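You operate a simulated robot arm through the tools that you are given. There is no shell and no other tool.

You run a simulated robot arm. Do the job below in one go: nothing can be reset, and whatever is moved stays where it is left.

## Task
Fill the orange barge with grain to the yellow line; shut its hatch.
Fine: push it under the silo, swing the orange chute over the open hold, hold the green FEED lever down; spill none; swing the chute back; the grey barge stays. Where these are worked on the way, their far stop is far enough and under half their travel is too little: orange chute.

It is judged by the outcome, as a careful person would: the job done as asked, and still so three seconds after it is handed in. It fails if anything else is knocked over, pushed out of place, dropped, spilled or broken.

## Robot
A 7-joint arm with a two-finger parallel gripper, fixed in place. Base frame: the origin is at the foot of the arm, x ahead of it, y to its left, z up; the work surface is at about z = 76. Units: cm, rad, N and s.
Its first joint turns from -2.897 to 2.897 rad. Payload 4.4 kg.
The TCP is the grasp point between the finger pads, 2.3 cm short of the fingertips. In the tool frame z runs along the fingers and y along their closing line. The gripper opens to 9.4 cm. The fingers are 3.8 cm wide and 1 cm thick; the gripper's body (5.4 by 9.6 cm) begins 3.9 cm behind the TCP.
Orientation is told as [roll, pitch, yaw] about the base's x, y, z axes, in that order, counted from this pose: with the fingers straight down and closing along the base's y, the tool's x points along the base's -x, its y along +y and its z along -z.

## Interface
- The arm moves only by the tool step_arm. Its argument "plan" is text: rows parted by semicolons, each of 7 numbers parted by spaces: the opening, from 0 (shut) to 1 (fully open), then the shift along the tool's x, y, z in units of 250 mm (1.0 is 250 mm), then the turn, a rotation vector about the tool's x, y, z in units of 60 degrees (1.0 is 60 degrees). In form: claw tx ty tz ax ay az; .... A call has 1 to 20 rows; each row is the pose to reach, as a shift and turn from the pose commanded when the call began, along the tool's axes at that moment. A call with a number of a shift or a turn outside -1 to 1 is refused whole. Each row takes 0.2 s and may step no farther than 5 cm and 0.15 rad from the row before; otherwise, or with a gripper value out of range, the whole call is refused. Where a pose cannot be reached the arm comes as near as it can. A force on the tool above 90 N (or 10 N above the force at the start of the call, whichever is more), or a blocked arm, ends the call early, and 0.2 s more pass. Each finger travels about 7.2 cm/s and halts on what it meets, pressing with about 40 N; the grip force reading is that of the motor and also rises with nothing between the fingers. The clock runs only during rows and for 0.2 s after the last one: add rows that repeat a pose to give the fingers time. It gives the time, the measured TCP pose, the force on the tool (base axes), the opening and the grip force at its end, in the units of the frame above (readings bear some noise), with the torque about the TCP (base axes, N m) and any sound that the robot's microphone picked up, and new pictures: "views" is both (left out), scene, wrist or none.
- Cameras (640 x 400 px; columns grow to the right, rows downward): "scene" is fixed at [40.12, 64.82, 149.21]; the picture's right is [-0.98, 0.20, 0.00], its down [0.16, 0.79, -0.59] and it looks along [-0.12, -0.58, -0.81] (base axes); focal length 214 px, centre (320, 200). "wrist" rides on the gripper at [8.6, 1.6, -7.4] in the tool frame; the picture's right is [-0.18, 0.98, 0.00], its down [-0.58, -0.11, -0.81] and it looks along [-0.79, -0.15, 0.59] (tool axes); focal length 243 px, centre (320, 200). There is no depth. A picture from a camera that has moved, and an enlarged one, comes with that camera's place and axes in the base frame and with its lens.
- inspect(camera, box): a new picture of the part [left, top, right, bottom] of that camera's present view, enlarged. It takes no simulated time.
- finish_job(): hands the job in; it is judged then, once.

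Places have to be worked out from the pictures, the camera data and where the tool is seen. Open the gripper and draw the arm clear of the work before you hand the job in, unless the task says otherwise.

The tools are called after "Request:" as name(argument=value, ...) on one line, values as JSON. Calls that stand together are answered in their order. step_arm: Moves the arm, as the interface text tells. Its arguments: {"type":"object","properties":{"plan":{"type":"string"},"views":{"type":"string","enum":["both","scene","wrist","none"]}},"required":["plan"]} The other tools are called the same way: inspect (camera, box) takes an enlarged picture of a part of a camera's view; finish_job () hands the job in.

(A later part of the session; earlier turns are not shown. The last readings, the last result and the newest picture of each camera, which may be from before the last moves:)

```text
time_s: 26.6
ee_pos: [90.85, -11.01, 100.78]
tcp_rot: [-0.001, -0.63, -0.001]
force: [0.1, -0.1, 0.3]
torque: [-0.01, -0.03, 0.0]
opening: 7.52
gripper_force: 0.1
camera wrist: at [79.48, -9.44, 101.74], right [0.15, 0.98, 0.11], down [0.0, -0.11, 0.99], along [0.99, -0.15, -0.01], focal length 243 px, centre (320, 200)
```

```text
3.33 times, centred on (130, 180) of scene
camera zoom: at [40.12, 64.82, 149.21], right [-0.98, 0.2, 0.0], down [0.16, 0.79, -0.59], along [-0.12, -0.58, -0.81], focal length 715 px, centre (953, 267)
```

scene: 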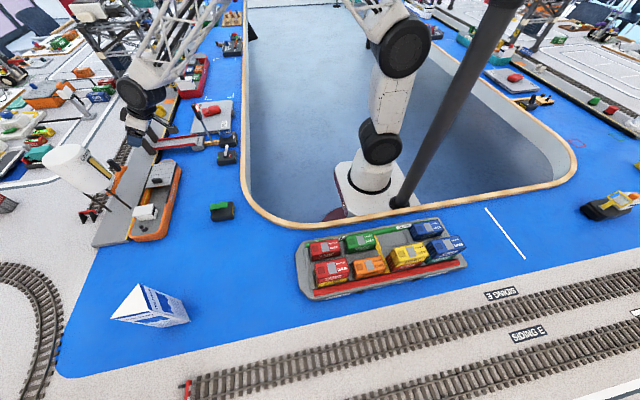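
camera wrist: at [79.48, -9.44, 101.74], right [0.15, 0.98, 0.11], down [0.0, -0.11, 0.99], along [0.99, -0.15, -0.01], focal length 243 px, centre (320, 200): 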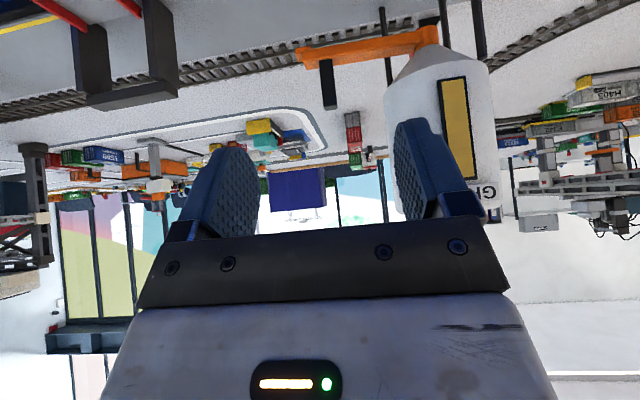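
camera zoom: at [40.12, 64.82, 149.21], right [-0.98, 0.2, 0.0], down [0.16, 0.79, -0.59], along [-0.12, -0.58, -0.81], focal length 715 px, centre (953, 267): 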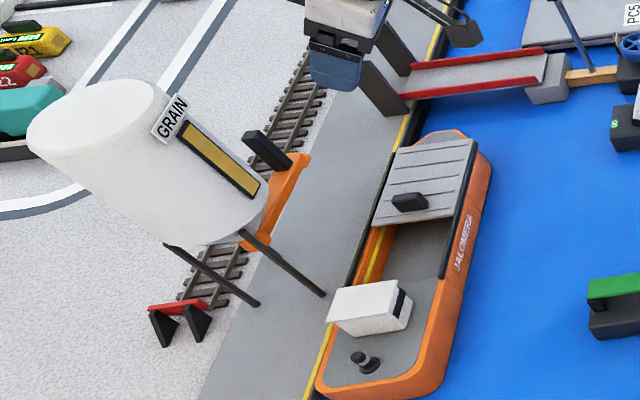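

This level view gives handle z≈85.6–91 at (107.2,-11.4), and the chute's underside at about z 83.5–84.5, close to the hatch knob's top. Before swinging I'll lower the hand so the camera looks level across the deck, to compare those two heights.

Request:
step_arm(plan="0.8 0.13 0.04 0.03 0 0 0; 0.8 0.26 0.08 0.06 0 0 0; 0.8 0.4 0.12 0.1 0 0 0; 0.8 0.53 0.16 0.13 0 0 0; 0.8 0.656 0.208 0.16 0 0 0; 0.8 0.656 0.208 0.16 0 0 0")

Request:
inspect(camera="wrist", box=[200, 60, 440, 240])

```text
time_s: 28.0
ee_pos: [80.18, -5.87, 88.05]
tcp_rot: [0.001, -0.628, -0.001]
force: [-0.2, -0.3, 0.3]
torque: [0.02, 0.02, 0.03]
opening: 7.51
gripper_force: 0.0
camera wrist: at [68.73, -4.26, 88.91], right [0.15, 0.98, 0.11], down [0.0, -0.11, 0.99], along [0.99, -0.15, -0.01], focal length 243 px, centre (320, 200)
```

scene: 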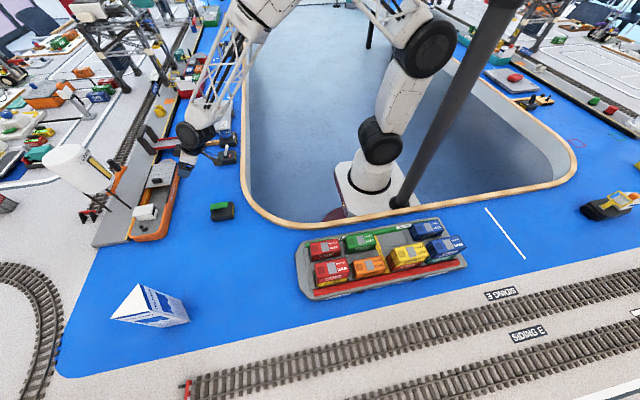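
wrist: 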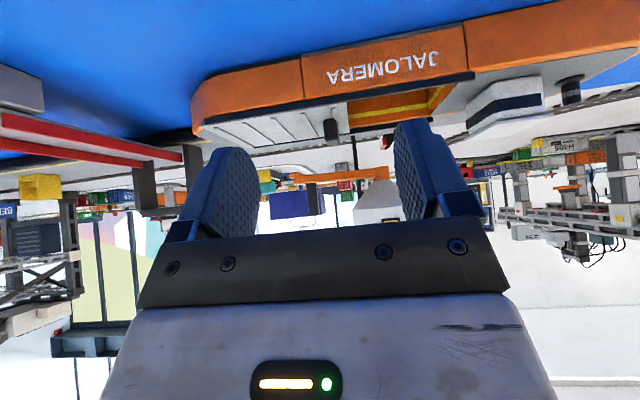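

```text
2.22 times, centred on (320, 150) of wrist
camera zoom: at [68.73, -4.26, 88.91], right [0.15, 0.98, 0.11], down [0.0, -0.11, 0.99], along [0.99, -0.15, -0.01], focal length 539 px, centre (320, 311)
```

zoom: 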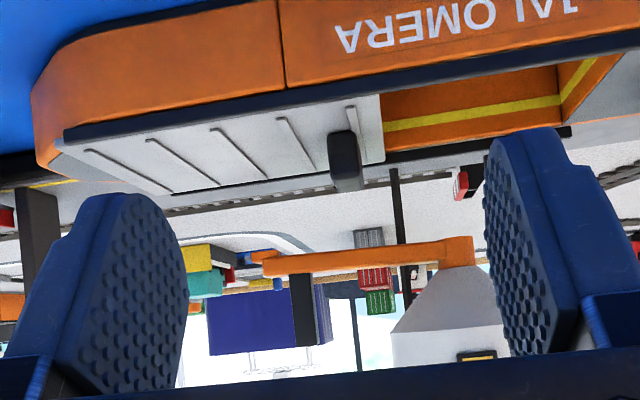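

The knob's top is at z≈83.1 and the chute's underside at z≈84.3 where they would cross, so the chute clears it by about 1 cm. I'll now approach the chute handle from above along the tilted tool axis.

Request:
step_arm(plan="0.55 -0.12 -0.03 0.0 0 0 0; 0.55 -0.26 -0.07 0.06 0 0 0; 0.55 -0.4 -0.11 0.12 0 0 0; 0.55 -0.54 -0.15 0.17 0 0 0; 0.55 -0.68 -0.19 0.22 0 0 0; 0.55 -0.8 -0.22 0.27 0 0 0; 0.55 -0.908 -0.232 0.316 0 0 0; 0.55 -0.908 -0.232 0.316 0 0 0")

Request:
inspect(camera="wrist", box=[200, 0, 440, 240])

Request:
inspect(camera="scene", box=[60, 120, 200, 240])

```text
time_s: 29.8
ee_pos: [103.14, -11.4, 94.91]
tcp_rot: [0.0, -0.629, 0.0]
force: [-0.3, 0.4, 0.5]
torque: [-0.01, -0.01, 0.0]
opening: 5.2
gripper_force: 0.0
camera wrist: at [91.7, -9.85, 95.88], right [0.15, 0.98, 0.11], down [0.0, -0.11, 0.99], along [0.99, -0.15, -0.01], focal length 243 px, centre (320, 200)
```

scene: 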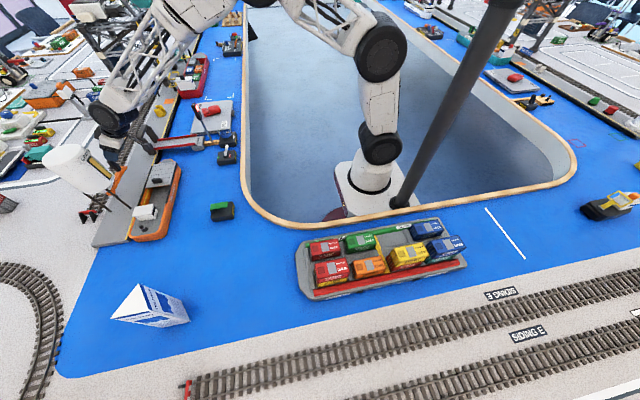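
wrist: 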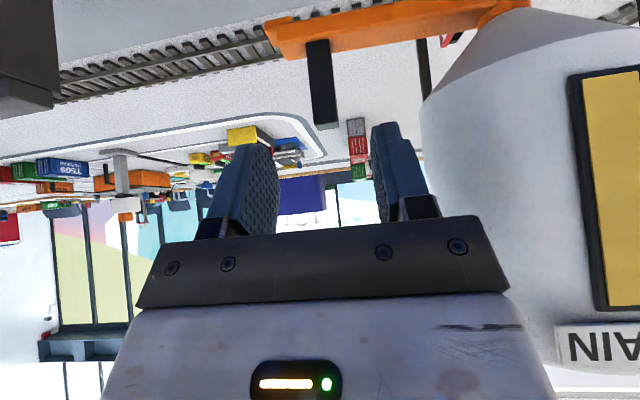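

```text
1.67 times, centred on (320, 120) of wrist
camera zoom: at [91.7, -9.85, 95.88], right [0.15, 0.98, 0.11], down [0.0, -0.11, 0.99], along [0.99, -0.15, -0.01], focal length 404 px, centre (320, 333)
```

zoom: 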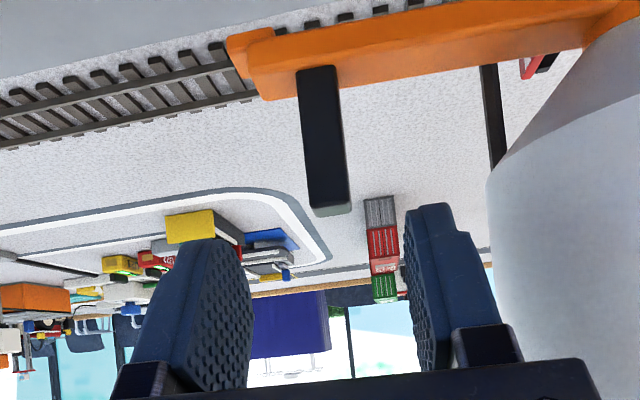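

```text
3.33 times, centred on (130, 180) of scene
camera zoom: at [40.12, 64.82, 149.21], right [-0.98, 0.2, 0.0], down [0.16, 0.79, -0.59], along [-0.12, -0.58, -0.81], focal length 715 px, centre (953, 267)
```

zoom: 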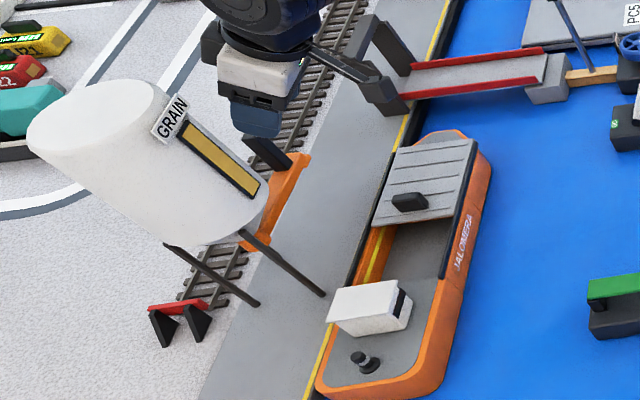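

The handle lines up between the fingers, and the arm reaches here without trouble. I'll advance 7 cm along the tool axis to straddle it.

Request:
step_arm(plan="0.55 0 0 0.08 0 0 0; 0.55 0 0 0.16 0 0 0; 0.55 0 0 0.22 0 0 0; 0.55 0 0 0.26 0 0 0; 0.55 0 0 0.28 0 0 0; 0.55 0 0 0.28 0 0 0")

Request:
inspect(camera="wrist", box=[200, 0, 440, 240])

Request:
inspect(camera="scene", box=[60, 120, 200, 240])

```text
time_s: 31.2
ee_pos: [107.19, -11.65, 89.34]
tcp_rot: [0.0, -0.628, 0.001]
force: [0.5, -0.1, -0.1]
torque: [-0.02, -0.02, 0.02]
opening: 5.17
gripper_force: 0.1
camera wrist: at [95.73, -10.02, 90.25], right [0.15, 0.98, 0.11], down [0.0, -0.11, 0.99], along [0.99, -0.15, -0.01], focal length 243 px, centre (320, 200)
```

scene: 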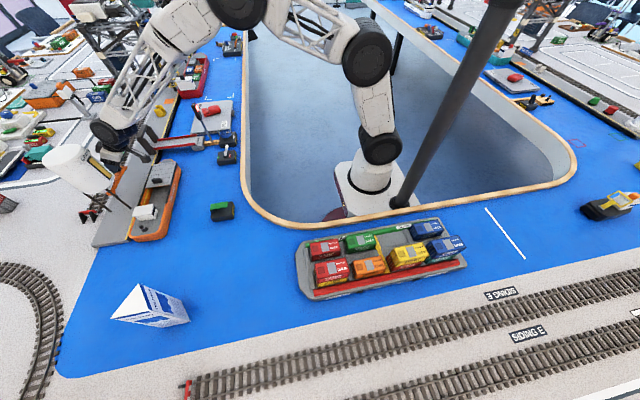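
wrist: 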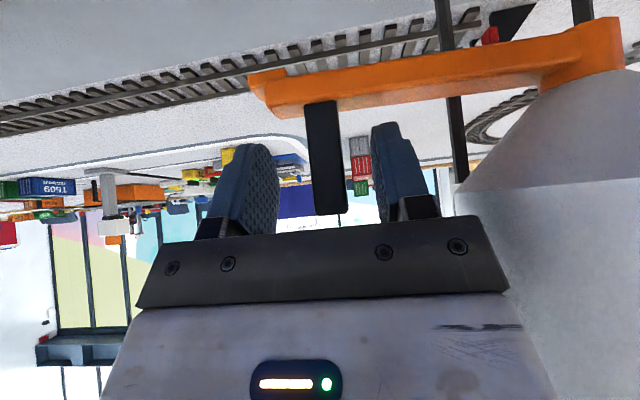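

```text
1.67 times, centred on (320, 120) of wrist
camera zoom: at [95.73, -10.02, 90.25], right [0.15, 0.98, 0.11], down [0.0, -0.11, 0.99], along [0.99, -0.15, -0.01], focal length 404 px, centre (320, 333)
```

zoom: 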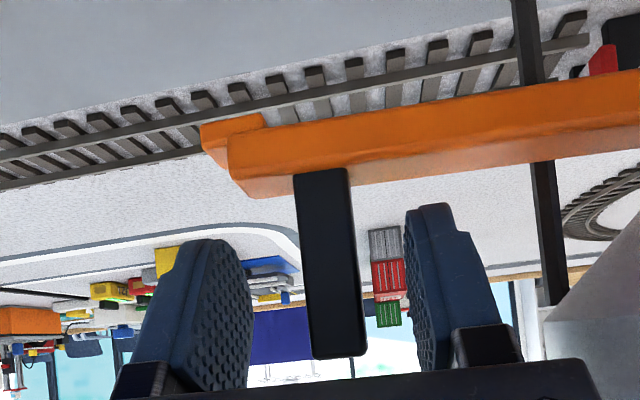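

```text
3.33 times, centred on (130, 180) of scene
camera zoom: at [40.12, 64.82, 149.21], right [-0.98, 0.2, 0.0], down [0.16, 0.79, -0.59], along [-0.12, -0.58, -0.81], focal length 715 px, centre (953, 267)
```

zoom: 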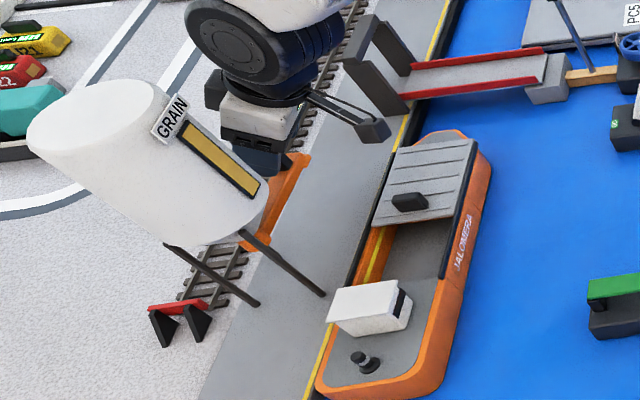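

The handle is between the pads with its centre about 0.4 cm to +y of the TCP. I'll shift by that amount and close on it.

Request:
step_arm(plan="0.55 0 0.016 0 0 0 0; 0.4 0 0.016 0 0 0 0; 0.25 0 0.016 0 0 0 0; 0.1 0 0.016 0 0 0 0; 0.1 0 0.016 0 0 0 0; 0.1 0 0.016 0 0 0 0", views="wrist")

```text
time_s: 32.6
ee_pos: [107.19, -11.21, 89.19]
tcp_rot: [0.0, -0.629, 0.0]
force: [-0.9, -4.7, 0.6]
torque: [-0.03, 0.07, 0.0]
opening: 1.57
gripper_force: 44.9
camera wrist: at [95.76, -9.63, 90.21], right [0.15, 0.98, 0.11], down [0.0, -0.11, 0.99], along [0.99, -0.15, -0.01], focal length 243 px, centre (320, 200)
```

wrist: 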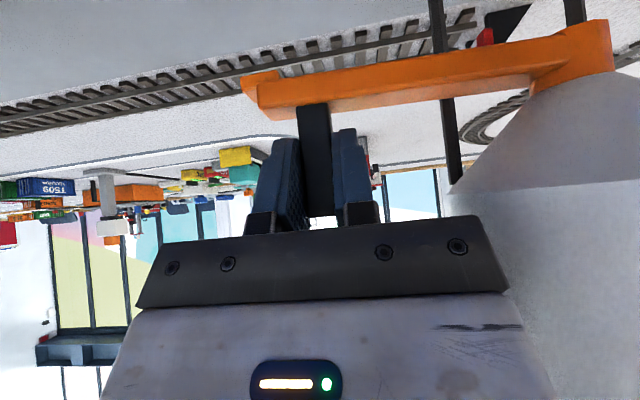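

The handle (1.57 cm thick) is gripped at (107.2,-11.2). I'll swing it on an arc of R≈11.2 about (107.2,0), with the hand turning along, for the first 0.4 rad and then check forces.

Request:
step_arm(plan="0.1 0.0362 0.0022 -0.0263 0.0562 0 0.0773; 0.1 0.0720 0.0089 -0.0523 0.1123 0 0.1545; 0.1 0.1071 0.0200 -0.0779 0.1685 0 0.2318; 0.1 0.1411 0.0354 -0.1026 0.2246 0 0.3090")

Request:
inspect(camera="scene", box=[60, 120, 200, 240])

```text
time_s: 33.6
ee_pos: [102.86, -10.1, 89.26]
tcp_rot: [-0.002, -0.63, -0.397]
force: [17.4, 36.2, 3.9]
torque: [0.12, 0.2, 0.02]
opening: 1.56
gripper_force: 45.0
camera wrist: at [92.93, -4.22, 90.2], right [0.52, 0.85, 0.11], down [-0.05, -0.1, 0.99], along [0.85, -0.52, -0.01], focal length 243 px, centre (320, 200)
```

scene: 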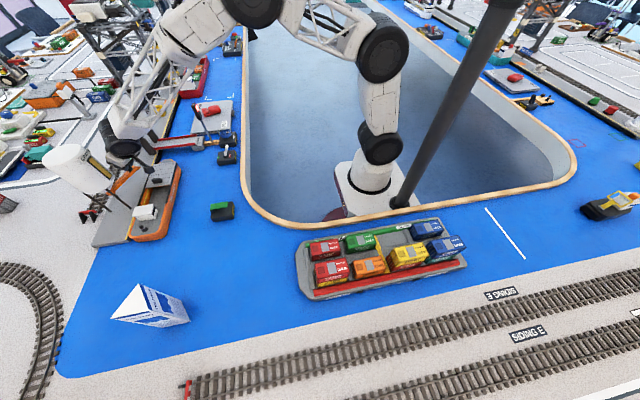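
wrist: 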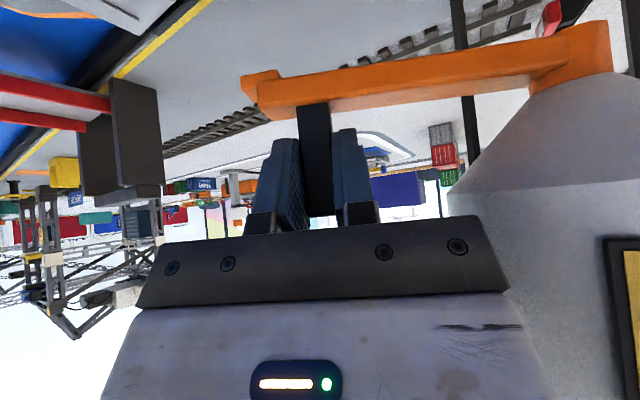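

```text
3.33 times, centred on (130, 180) of scene
camera zoom: at [40.12, 64.82, 149.21], right [-0.98, 0.2, 0.0], down [0.16, 0.79, -0.59], along [-0.12, -0.58, -0.81], focal length 715 px, centre (953, 267)
```

zoom: 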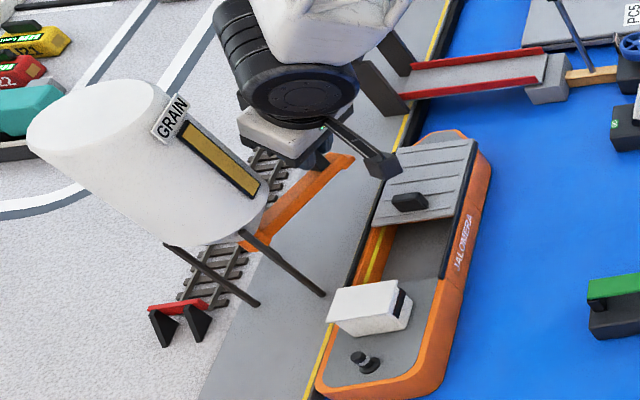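

The chute follows; the 40 N reaction points toward the pivot, which refines it to about (107.6,-0.1) with R≈11.1. I'll continue the arc with that correction, relieving the radial pull.

Request:
step_arm(plan="0.1 0.0399 0.0205 -0.0290 0.0562 0 0.0773; 0.1 0.0752 0.0291 -0.0546 0.1123 0 0.1545; 0.1 0.1095 0.0425 -0.0796 0.1685 0 0.2318; 0.1 0.1424 0.0598 -0.1034 0.2246 0 0.3090")

Request:
inspect(camera="scene", box=[60, 120, 200, 240])

```text
time_s: 34.6
ee_pos: [99.31, -7.31, 89.25]
tcp_rot: [0.001, -0.627, -0.801]
force: [19.4, 10.9, 0.2]
torque: [0.03, 0.06, -0.53]
opening: 1.56
gripper_force: 45.4
camera wrist: at [92.44, 1.98, 90.22], right [0.81, 0.58, 0.11], down [-0.08, -0.07, 0.99], along [0.58, -0.81, -0.01], focal length 243 px, centre (320, 200)
```

scene: 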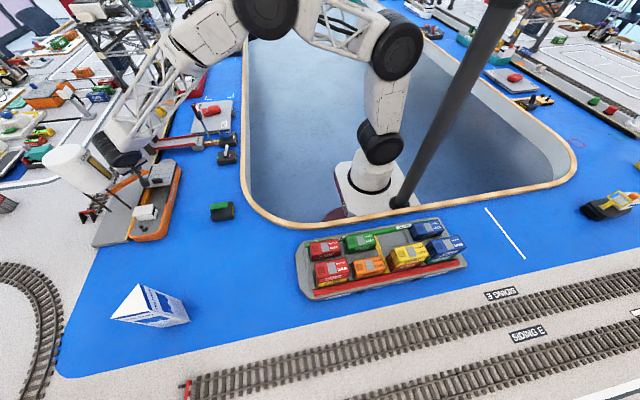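
wrist: 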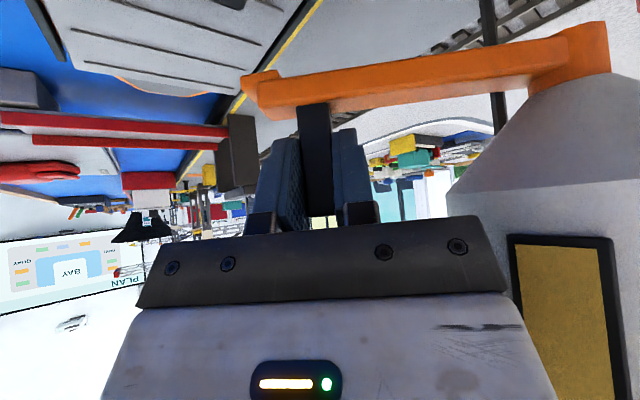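

```text
3.33 times, centred on (130, 180) of scene
camera zoom: at [40.12, 64.82, 149.21], right [-0.98, 0.2, 0.0], down [0.16, 0.79, -0.59], along [-0.12, -0.58, -0.81], focal length 715 px, centre (953, 267)
```

zoom: 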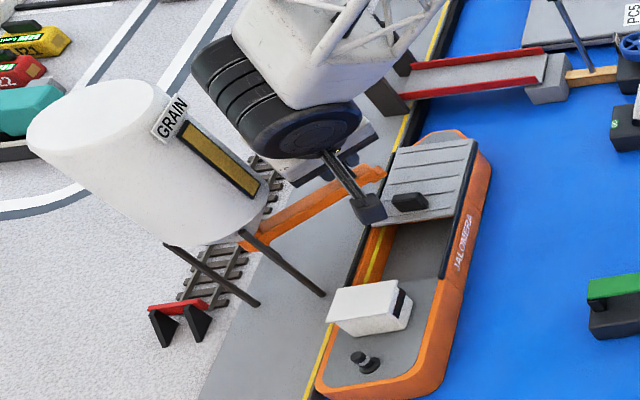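

The swing is past half with moderate radial force. I'll continue the arc another 0.4 rad with R=10.95.

Request:
step_arm(plan="0.1 0.0352 0.0104 -0.0255 0.0562 0 0.0773; 0.1 0.0698 0.0190 -0.0507 0.1123 0 0.1545; 0.1 0.1039 0.0320 -0.0754 0.1685 0 0.2318; 0.1 0.1363 0.0491 -0.0990 0.2246 0 0.3090")

Request:
inspect(camera="scene", box=[60, 120, 200, 240])

```text
time_s: 35.6
ee_pos: [97.03, -3.38, 89.28]
tcp_rot: [-0.002, -0.63, -1.201]
force: [-9.9, -8.9, -9.5]
torque: [0.61, -0.78, -0.56]
opening: 1.56
gripper_force: 44.6
camera wrist: at [94.48, 7.74, 90.23], right [0.97, 0.22, 0.11], down [-0.1, -0.04, 0.99], along [0.22, -0.98, -0.01], focal length 243 px, centre (320, 200)
```

scene: 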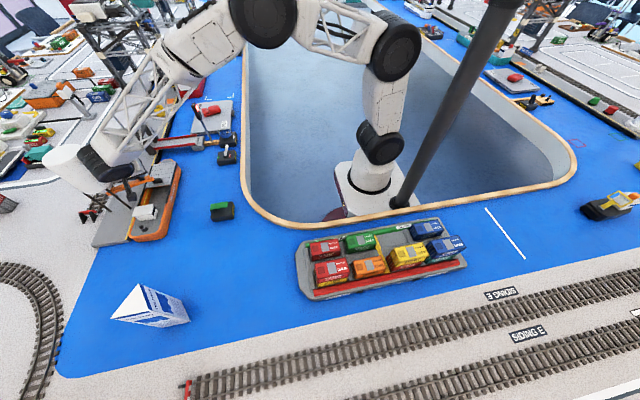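
wrist: 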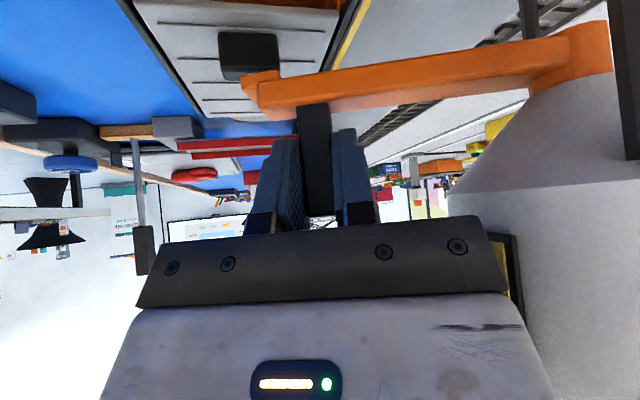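

```text
3.33 times, centred on (130, 180) of scene
camera zoom: at [40.12, 64.82, 149.21], right [-0.98, 0.2, 0.0], down [0.16, 0.79, -0.59], along [-0.12, -0.58, -0.81], focal length 715 px, centre (953, 267)
```

zoom: 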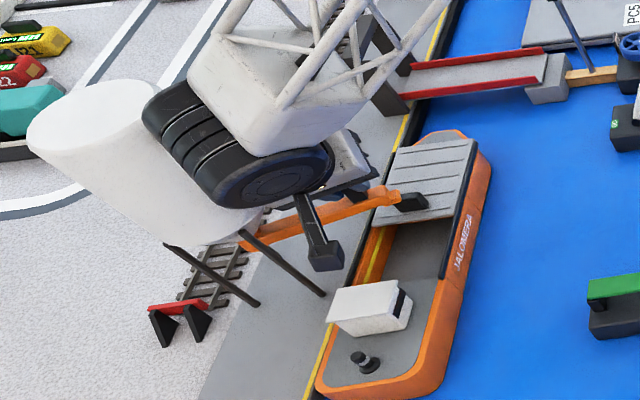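

There's a new reaction (-10,-9,-10) N and torque, and the chute tip looks very close to the hatch knob. I'll zoom in before moving further.

Request:
inspect(camera="scene", box=[125, 165, 165, 190])

Request:
inspect(camera="wrist", box=[180, 0, 360, 130])

```text
16.00 times, centred on (145, 178) of scene
camera zoom: at [40.12, 64.82, 149.21], right [-0.98, 0.2, 0.0], down [0.16, 0.79, -0.59], along [-0.12, -0.58, -0.81], focal length 3432 px, centre (3120, 560)
```

zoom: 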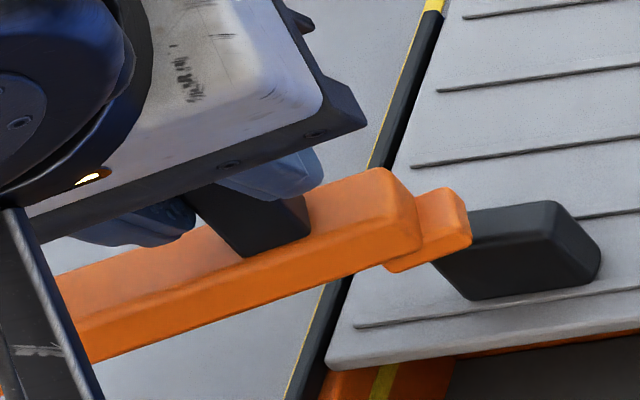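

```text
3.08 times, centred on (270, 65) of wrist
camera zoom: at [94.48, 7.74, 90.23], right [0.97, 0.22, 0.11], down [-0.1, -0.04, 0.99], along [0.22, -0.98, -0.01], focal length 746 px, centre (474, 615)
```

zoom: 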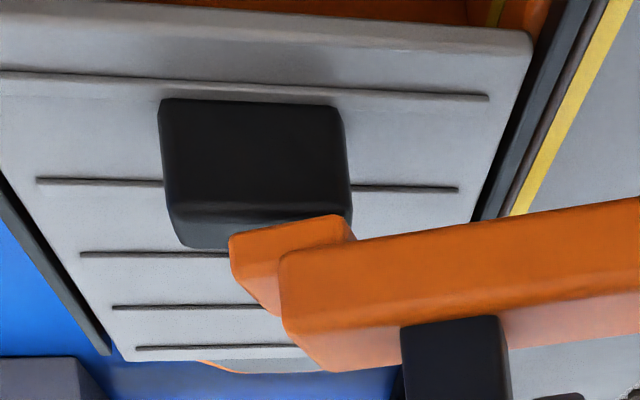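

On reflection the tangential resistance (≈5 N) is unchanged from earlier, so this is joint friction and a small radius error; the lip is above the knob. I'll continue two small steps and recheck.

Request:
step_arm(plan="0.1 0.0356 0.0004 -0.0259 0.0562 0 0.0773; 0.1 0.0707 0.0090 -0.0514 0.1123 0 0.1545", views="wrist")

Request:
inspect(camera="scene", box=[115, 160, 175, 200])

Request:
inspect(camera="wrist", box=[180, 0, 360, 130])

```text
time_s: 36.2
ee_pos: [96.64, -1.21, 89.32]
tcp_rot: [-0.003, -0.629, -1.404]
force: [-9.8, -6.0, -11.0]
torque: [-0.03, -0.56, -0.57]
opening: 1.54
gripper_force: 44.3
camera wrist: at [96.28, 10.28, 90.23], right [0.99, 0.02, 0.11], down [-0.11, -0.01, 0.99], along [0.02, -1.0, -0.01], focal length 243 px, centre (320, 200)
```

wrist: 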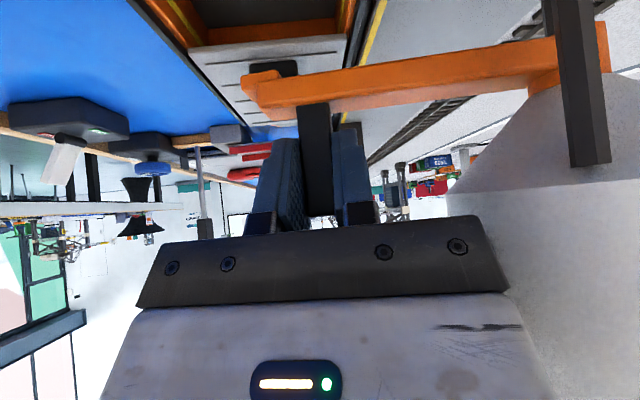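

```text
10.00 times, centred on (145, 180) of scene
camera zoom: at [40.12, 64.82, 149.21], right [-0.98, 0.2, 0.0], down [0.16, 0.79, -0.59], along [-0.12, -0.58, -0.81], focal length 2145 px, centre (2070, 400)
```

zoom: 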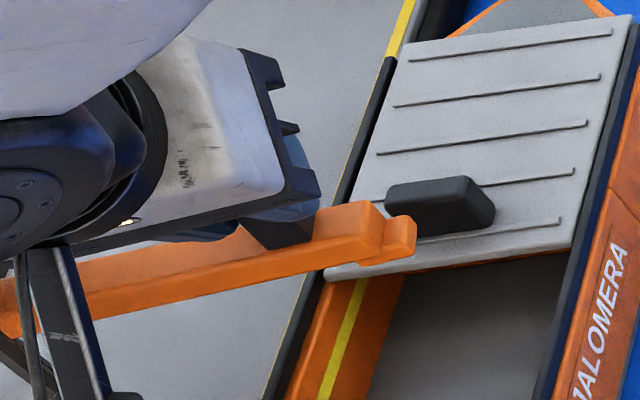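

```text
3.08 times, centred on (270, 65) of wrist
camera zoom: at [96.28, 10.28, 90.23], right [0.99, 0.02, 0.11], down [-0.11, -0.01, 0.99], along [0.02, -1.0, -0.01], focal length 746 px, centre (474, 615)
```

zoom: 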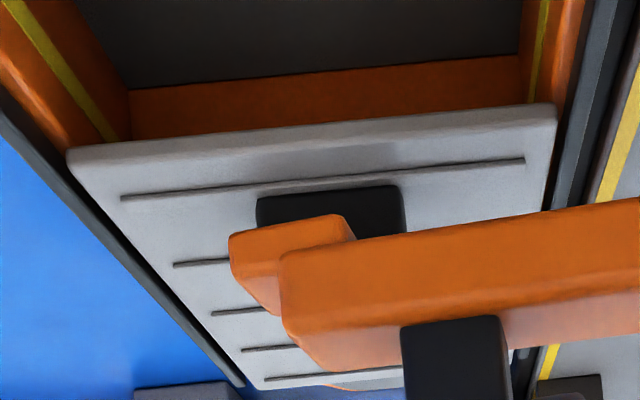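

The chute slides over the knob without touching it. I'll go on toward its far stop in small steps.

Request:
step_arm(plan="0.1 0.0178 0.0021 -0.0129 0.0281 0 0.0386; 0.1 0.0355 0.0042 -0.0258 0.0562 0 0.0773; 0.1 0.0531 0.0078 -0.0386 0.0843 0 0.1159", views="wrist")

Request:
inspect(camera="scene", box=[95, 150, 195, 230])

```text
time_s: 37.0
ee_pos: [96.57, 0.38, 89.25]
tcp_rot: [0.0, -0.629, -1.549]
force: [-29.4, 0.6, 3.4]
torque: [0.82, -0.19, -0.07]
opening: 1.55
gripper_force: 44.8
camera wrist: at [97.95, 11.76, 90.23], right [0.99, -0.13, 0.11], down [-0.11, 0.0, 0.99], along [-0.13, -0.99, -0.01], focal length 243 px, centre (320, 200)
```

wrist: 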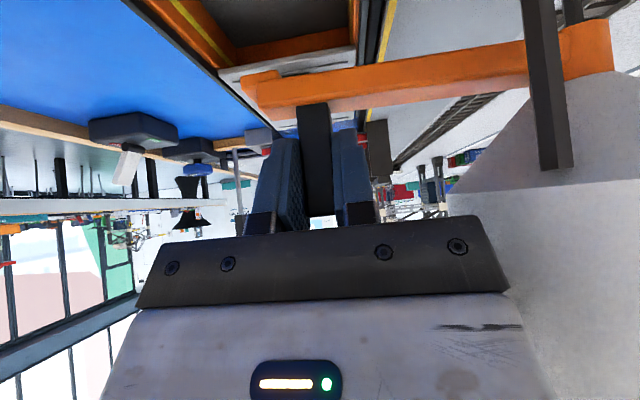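

```text
5.00 times, centred on (145, 190) of scene
camera zoom: at [40.12, 64.82, 149.21], right [-0.98, 0.2, 0.0], down [0.16, 0.79, -0.59], along [-0.12, -0.58, -0.81], focal length 1072 px, centre (1195, 250)
```

zoom: 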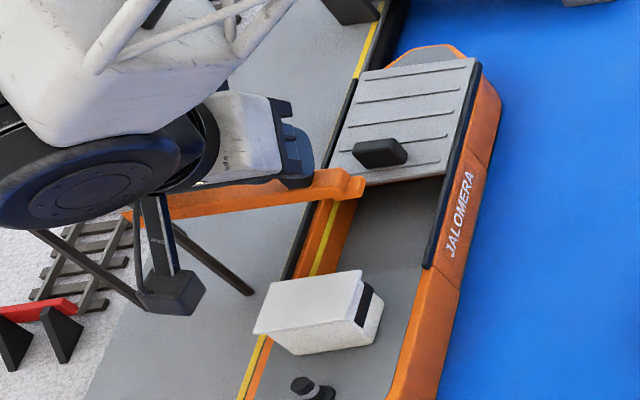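

The chute now points straight over the hold with its lip at about (93.3, 0.3), near the hold's centre at x≈93.9. I'll try a little more to feel whether the far stop is here, relieving the radial push.

Request:
step_arm(plan="0.1 0.012 -0.006 -0.0087 0.0187 0 0.0258; 0.1 0.024 -0.008 -0.0173 0.0375 0 0.0515; 0.1 0.0357 -0.008 -0.026 0.0562 0 0.0773", views="wrist")

Request:
inspect(camera="scene", box=[95, 150, 195, 230])

```text
time_s: 37.8
ee_pos: [96.48, 1.62, 89.37]
tcp_rot: [0.002, -0.627, -1.651]
force: [26.9, -13.1, 2.4]
torque: [-0.13, -0.09, 0.49]
opening: 2.19
gripper_force: 13.8
camera wrist: at [98.91, 12.71, 90.39], right [0.97, -0.23, 0.11], down [-0.11, 0.01, 0.99], along [-0.23, -0.97, -0.01], focal length 243 px, centre (320, 200)
```

wrist: 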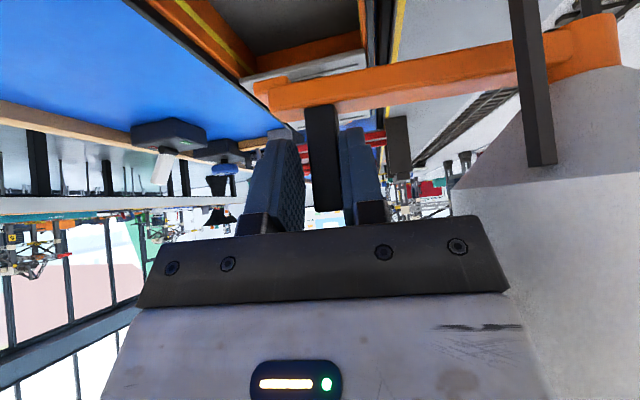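

```text
5.00 times, centred on (145, 190) of scene
camera zoom: at [40.12, 64.82, 149.21], right [-0.98, 0.2, 0.0], down [0.16, 0.79, -0.59], along [-0.12, -0.58, -0.81], focal length 1072 px, centre (1195, 250)
```

zoom: 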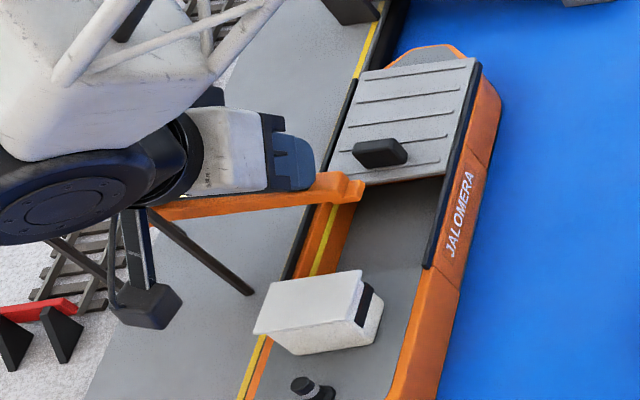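

The handle twisted in the grip and a -y reaction appeared while the chute itself stayed put, so the far stop is reached. I'll open and back out along the tool axis.

Request:
step_arm(plan="0.2 0.03 -0.004 -0.022 0.0562 0 0.0773; 0.4 0.03 -0.004 -0.022 0.0562 0 0.0773; 0.45 0.03 -0.004 -0.022 0.0562 0 0.0773; 0.45 0.03 -0.004 -0.06 0.0562 0 0.0773; 0.45 0.03 -0.004 -0.12 0.0562 0 0.0773; 0.45 0.03 -0.004 -0.22 0.0562 0 0.0773; 0.45 0.03 -0.004 -0.36 0.0562 0 0.0773; 0.45 0.03 -0.004 -0.52 0.0562 0 0.0773; 0.45 0.03 -0.004 -0.52 0.0562 0 0.0773")

Request:
inspect(camera="scene", box=[95, 150, 195, 230])

```text
time_s: 39.8
ee_pos: [97.07, 9.86, 99.56]
tcp_rot: [0.001, -0.629, -1.751]
force: [0.3, -0.3, -0.5]
torque: [0.0, -0.02, -0.02]
opening: 4.23
gripper_force: 0.0
camera wrist: at [100.57, 20.72, 100.43], right [0.94, -0.32, 0.11], down [-0.11, 0.02, 0.99], along [-0.32, -0.95, -0.01], focal length 243 px, centre (320, 200)
```

scene: 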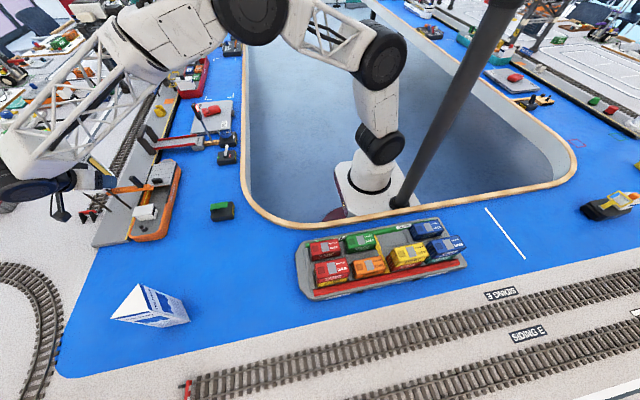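
wrist: 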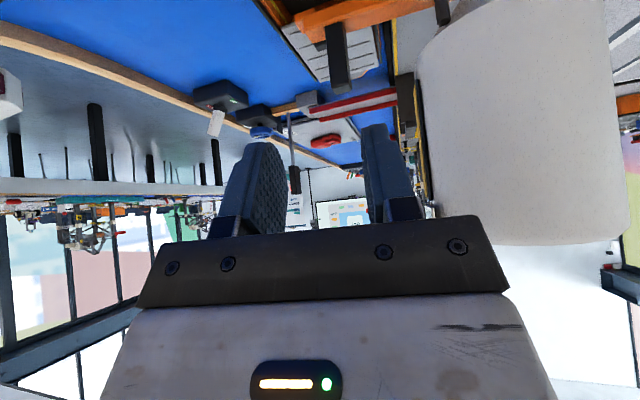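

```text
5.00 times, centred on (145, 190) of scene
camera zoom: at [40.12, 64.82, 149.21], right [-0.98, 0.2, 0.0], down [0.16, 0.79, -0.59], along [-0.12, -0.58, -0.81], focal length 1072 px, centre (1195, 250)
```

zoom: 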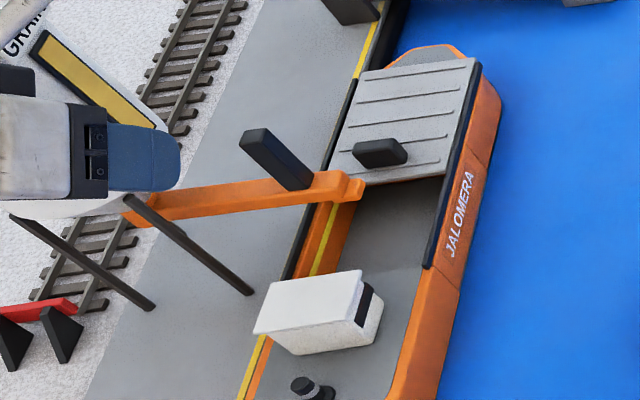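

The chute stays over the open hold. Now I'll swing the hand back toward the base and unwind its yaw in steps, then go to the FEED lever.

Request:
step_arm(plan="0.45 -0.027 -0.073 -0.005 -0.08 0 -0.11; 0.45 -0.053 -0.146 -0.011 -0.16 0 -0.22; 0.45 -0.08 -0.219 -0.016 -0.24 0 -0.33; 0.45 -0.107 -0.292 -0.022 -0.32 0 -0.44; 0.45 -0.133 -0.364 -0.027 -0.4 0 -0.55; 0.45 -0.16 -0.437 -0.032 -0.48 0 -0.66; 0.45 -0.186 -0.51 -0.038 -0.56 0 -0.77; 0.45 -0.213 -0.583 -0.043 -0.64 0 -0.88; 0.45 -0.213 -0.583 -0.043 -0.68 0 -0.935; 0.45 -0.213 -0.583 -0.043 -0.68 0 -0.935", views="none")

```text
time_s: 42.0
ee_pos: [81.92, 8.77, 103.37]
tcp_rot: [0.001, -0.628, -0.54]
force: [0.3, -0.2, 0.0]
torque: [-0.03, 0.0, -0.03]
opening: 4.22
gripper_force: 0.1
```

Now I'll finish levelling the hand (fingers straight down) while drawing back to (58,11,100) to view the FEED lever.

Request:
step_arm(plan="0.45 0.1 -0.052 -0.05 -0.02 0.073 -0.062; 0.45 0.2 -0.105 -0.1 -0.04 0.146 -0.125; 0.45 0.3 -0.157 -0.15 -0.061 0.219 -0.187; 0.45 0.4 -0.209 -0.2 -0.081 0.292 -0.249; 0.45 0.5 -0.261 -0.25 -0.101 0.366 -0.311; 0.45 0.6 -0.314 -0.3 -0.122 0.439 -0.374; 0.45 0.7 -0.366 -0.35 -0.142 0.512 -0.436; 0.45 0.783 -0.418 -0.4 -0.162 0.585 -0.498; 0.45 0.783 -0.418 -0.4 -0.162 0.585 -0.498")

Request:
inspect(camera="wrist", box=[180, 0, 460, 180])

Request:
inspect(camera="scene", box=[195, 185, 255, 230])

```text
time_s: 44.0
ee_pos: [57.84, 10.96, 99.98]
tcp_rot: [0.0, -0.002, -0.001]
force: [-0.1, 0.1, 0.3]
torque: [-0.02, 0.01, -0.02]
opening: 4.2
gripper_force: 0.1
camera wrist: at [49.17, 12.49, 107.41], right [0.18, 0.98, 0.0], down [0.58, -0.11, 0.81], along [0.79, -0.15, -0.59], focal length 243 px, centre (320, 200)
```

scene: 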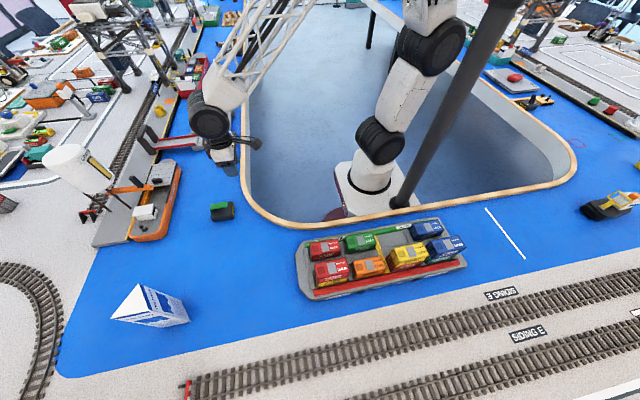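
wrist: 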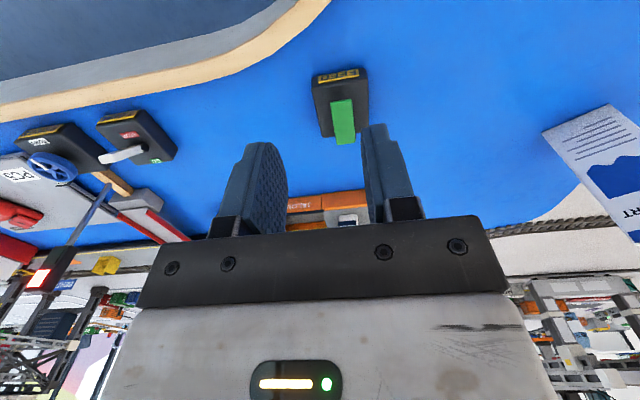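

```text
2.22 times, centred on (320, 90) of wrist
camera zoom: at [49.17, 12.49, 107.41], right [0.18, 0.98, 0.0], down [0.58, -0.11, 0.81], along [0.79, -0.15, -0.59], focal length 539 px, centre (320, 444)
```

zoom: 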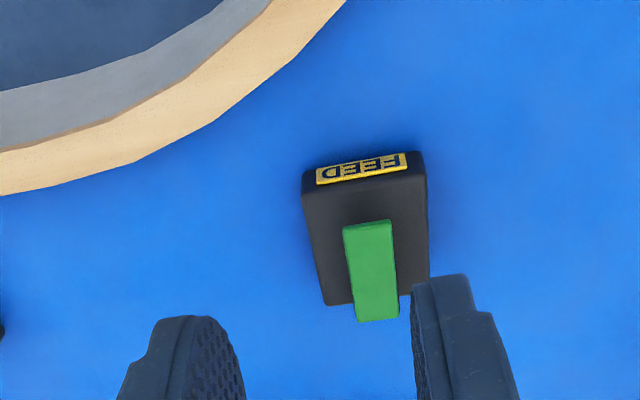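

```text
8.89 times, centred on (225, 208) of scene
camera zoom: at [40.12, 64.82, 149.21], right [-0.98, 0.2, 0.0], down [0.16, 0.79, -0.59], along [-0.12, -0.58, -0.81], focal length 1906 px, centre (1164, 133)
```

zoom: 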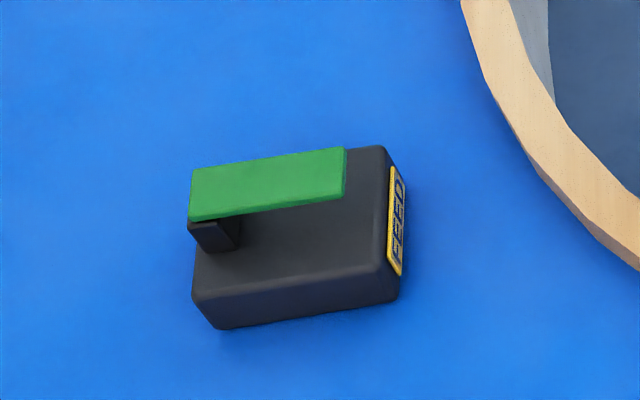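

The FEED lever hinges at its far (+x) end, with its free end at about (65,12) and top at z≈82.5. I'll close the fingers and come down just above the free end.

Request:
step_arm(plan="0.2 -0.1 0.01 0.1 0 0 0; 0 -0.22 0.03 0.2 0 0 0; 0 -0.324 0.042 0.32 0 0 0; 0 -0.324 0.042 0.44 0 0 0; 0 -0.324 0.042 0.53 0 0 0; 0 -0.324 0.042 0.57 0 0 0; 0 -0.324 0.042 0.57 0 0 0")

Request:
inspect(camera="scene", box=[195, 175, 265, 230])

Request:
inspect(camera="scene", box=[125, 165, 175, 215])

```text
time_s: 45.6
ee_pos: [65.99, 12.02, 85.8]
tcp_rot: [0.0, -0.001, 0.0]
force: [-0.1, -0.6, 0.3]
torque: [-0.04, 0.0, 0.02]
opening: 0.0
gripper_force: 40.2
camera wrist: at [57.34, 13.5, 93.16], right [0.18, 0.98, 0.0], down [0.58, -0.11, 0.81], along [0.79, -0.15, -0.59], focal length 243 px, centre (320, 200)
```

scene: 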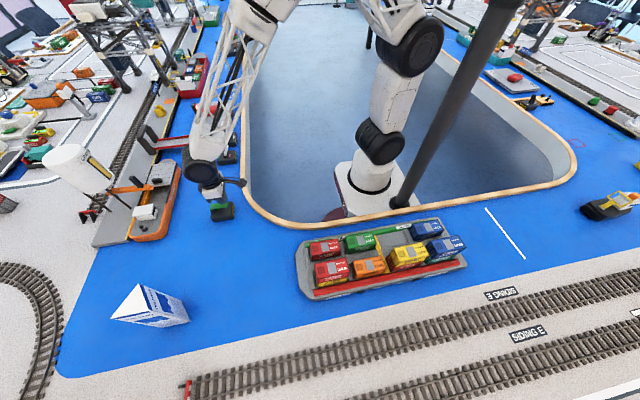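
wrist: 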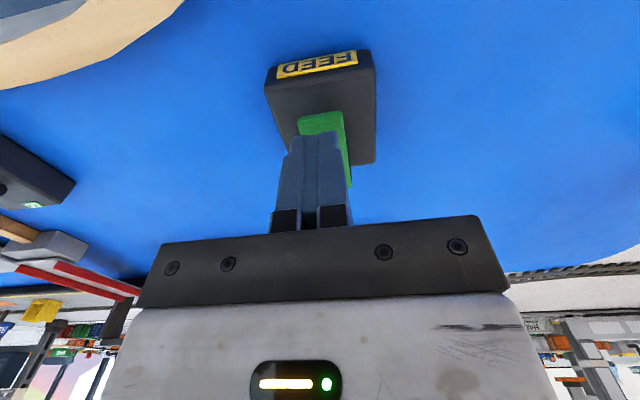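

```text
7.27 times, centred on (230, 202) of scene
camera zoom: at [40.12, 64.82, 149.21], right [-0.98, 0.2, 0.0], down [0.16, 0.79, -0.59], along [-0.12, -0.58, -0.81], focal length 1560 px, centre (974, 182)
```

zoom: 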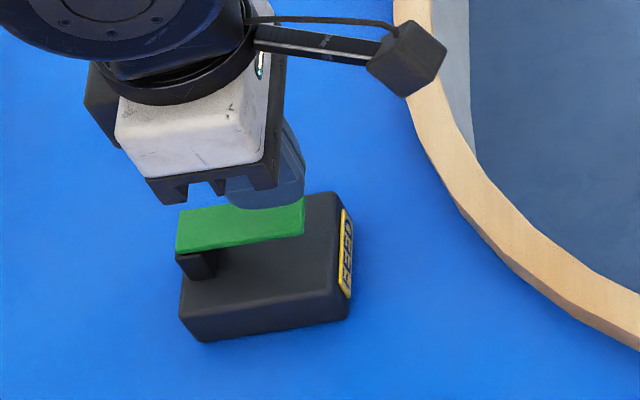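

```text
8.00 times, centred on (150, 190) of scene
camera zoom: at [40.12, 64.82, 149.21], right [-0.98, 0.2, 0.0], down [0.16, 0.79, -0.59], along [-0.12, -0.58, -0.81], focal length 1716 px, centre (1680, 280)
```

zoom: 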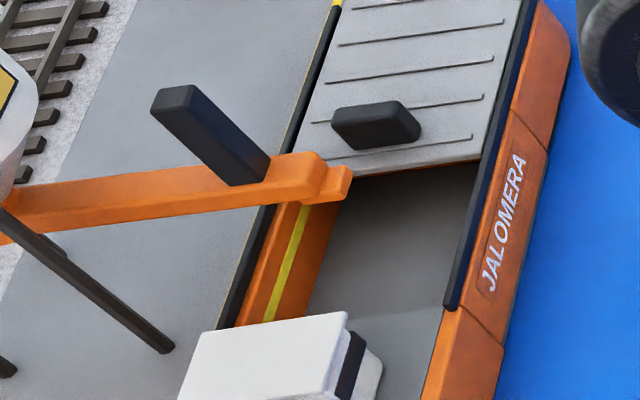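

I'm just above the lever's free end, and the scene zoom shows the hold's wall with the yellow line clearly. I'll press down gradually and look right away.

Request:
step_arm(plan="0 0 0 0.02 0 0 0; 0 0 0 0.04 0 0 0; 0 0 0 0.06 0 0 0; 0 0 0 0.08 0 0 0", views="none")

Request:
inspect(camera="scene", box=[195, 175, 265, 230])

Request:
inspect(camera="scene", box=[125, 165, 175, 215])

```text
time_s: 46.6
ee_pos: [66.06, 11.95, 83.65]
tcp_rot: [0.001, 0.0, 0.001]
force: [-0.1, -0.7, 2.4]
torque: [-0.06, -0.03, -0.05]
opening: 0.0
gripper_force: 39.6
```

```text
7.27 times, centred on (230, 202) of scene
camera zoom: at [40.12, 64.82, 149.21], right [-0.98, 0.2, 0.0], down [0.16, 0.79, -0.59], along [-0.12, -0.58, -0.81], focal length 1560 px, centre (974, 182)
```

zoom: 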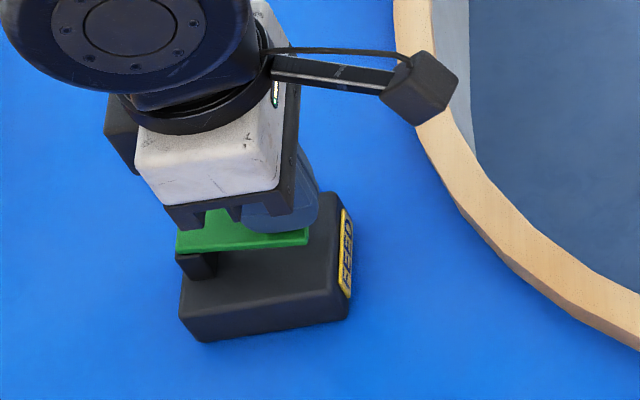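

```text
8.00 times, centred on (150, 190) of scene
camera zoom: at [40.12, 64.82, 149.21], right [-0.98, 0.2, 0.0], down [0.16, 0.79, -0.59], along [-0.12, -0.58, -0.81], focal length 1716 px, centre (1680, 280)
```

zoom: 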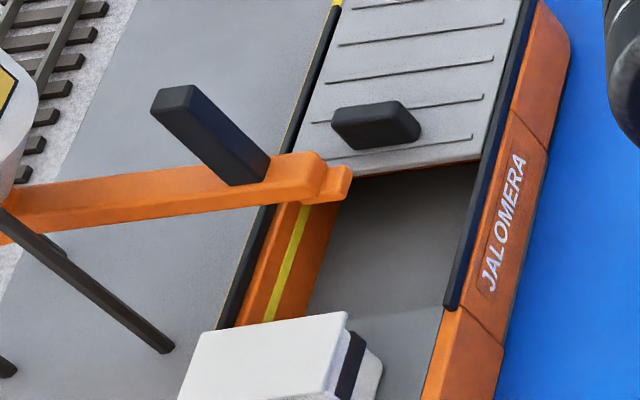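

The lever is partly down at 2.4 N with no flow yet. I'll press another 0.5 cm.

Request:
step_arm(plan="0 0 0 0.012 0 0 0; 0 0 0 0.024 0 0 0", views="none")

Request:
inspect(camera="scene", box=[125, 165, 175, 215])

```text
time_s: 47.2
ee_pos: [66.05, 11.97, 83.25]
tcp_rot: [0.0, -0.001, 0.001]
force: [-14.5, 3.8, 26.8]
torque: [0.05, -0.2, 0.1]
opening: 0.01
gripper_force: 40.1
heard: click
```

```text
8.00 times, centred on (150, 190) of scene
camera zoom: at [40.12, 64.82, 149.21], right [-0.98, 0.2, 0.0], down [0.16, 0.79, -0.59], along [-0.12, -0.58, -0.81], focal length 1716 px, centre (1680, 280)
```

zoom: 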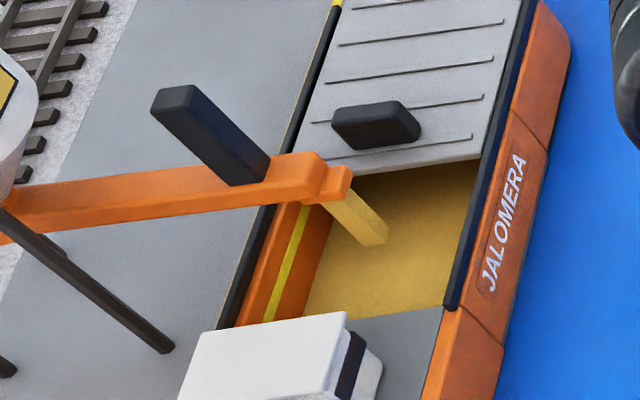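

A click, and grain is flowing from the lip into the hold. I'll hold the lever in short intervals and watch the level against the line.

Request:
step_arm(plan="0 0 0 0 0 0 0; 0 0 0 0 0 0 0; 0 0 0 0 0 0 0; 0 0 0 0 0 0 0", views="none")

Request:
inspect(camera="scene", box=[125, 165, 175, 215])

```text
time_s: 48.2
ee_pos: [65.99, 11.92, 83.12]
tcp_rot: [0.0, -0.002, 0.001]
force: [-14.9, 10.3, 43.5]
torque: [0.23, -0.47, 0.22]
opening: 0.0
gripper_force: 40.1
```

```text
8.00 times, centred on (150, 190) of scene
camera zoom: at [40.12, 64.82, 149.21], right [-0.98, 0.2, 0.0], down [0.16, 0.79, -0.59], along [-0.12, -0.58, -0.81], focal length 1716 px, centre (1680, 280)
```

zoom: 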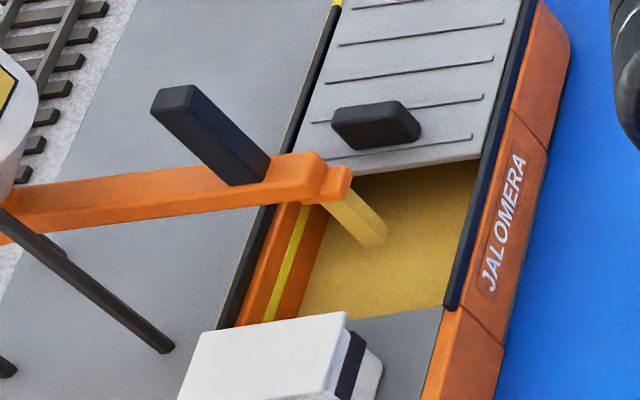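

The level creeps up (about 1/5 of the remaining way per second by the wall boundary). I'll hold for about 2 more seconds.

Request:
step_arm(plan="0 0 0 0 0 0 0; 0 0 0 0 0 0 0; 0 0 0 0 0 0 0; 0 0 0 0 0 0 0; 0 0 0 0 0 0 0; 0 0 0 0 0 0 0; 0 0 0 0 0 0 0; 0 0 0 0 0 0 0; 0 0 0 0 0 0 0", views="none")

Request:
inspect(camera="scene", box=[135, 180, 165, 210])

```text
time_s: 50.2
ee_pos: [66.06, 11.99, 83.26]
tcp_rot: [-0.001, -0.002, 0.0]
force: [-3.7, 15.7, 53.9]
torque: [0.34, -0.96, 0.33]
opening: 0.01
gripper_force: 40.2
```

```text
13.33 times, centred on (150, 195) of scene
camera zoom: at [40.12, 64.82, 149.21], right [-0.98, 0.2, 0.0], down [0.16, 0.79, -0.59], along [-0.12, -0.58, -0.81], focal length 2860 px, centre (2587, 267)
```

zoom: 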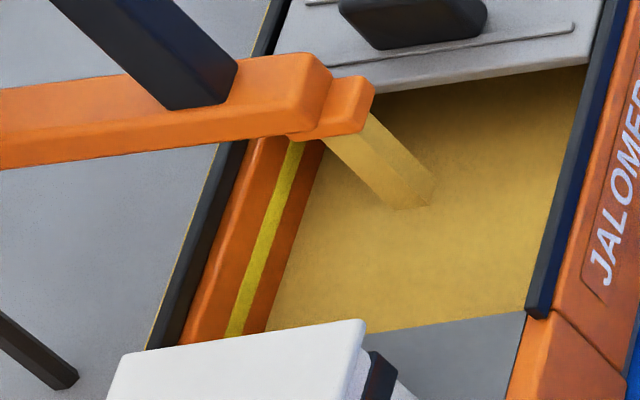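

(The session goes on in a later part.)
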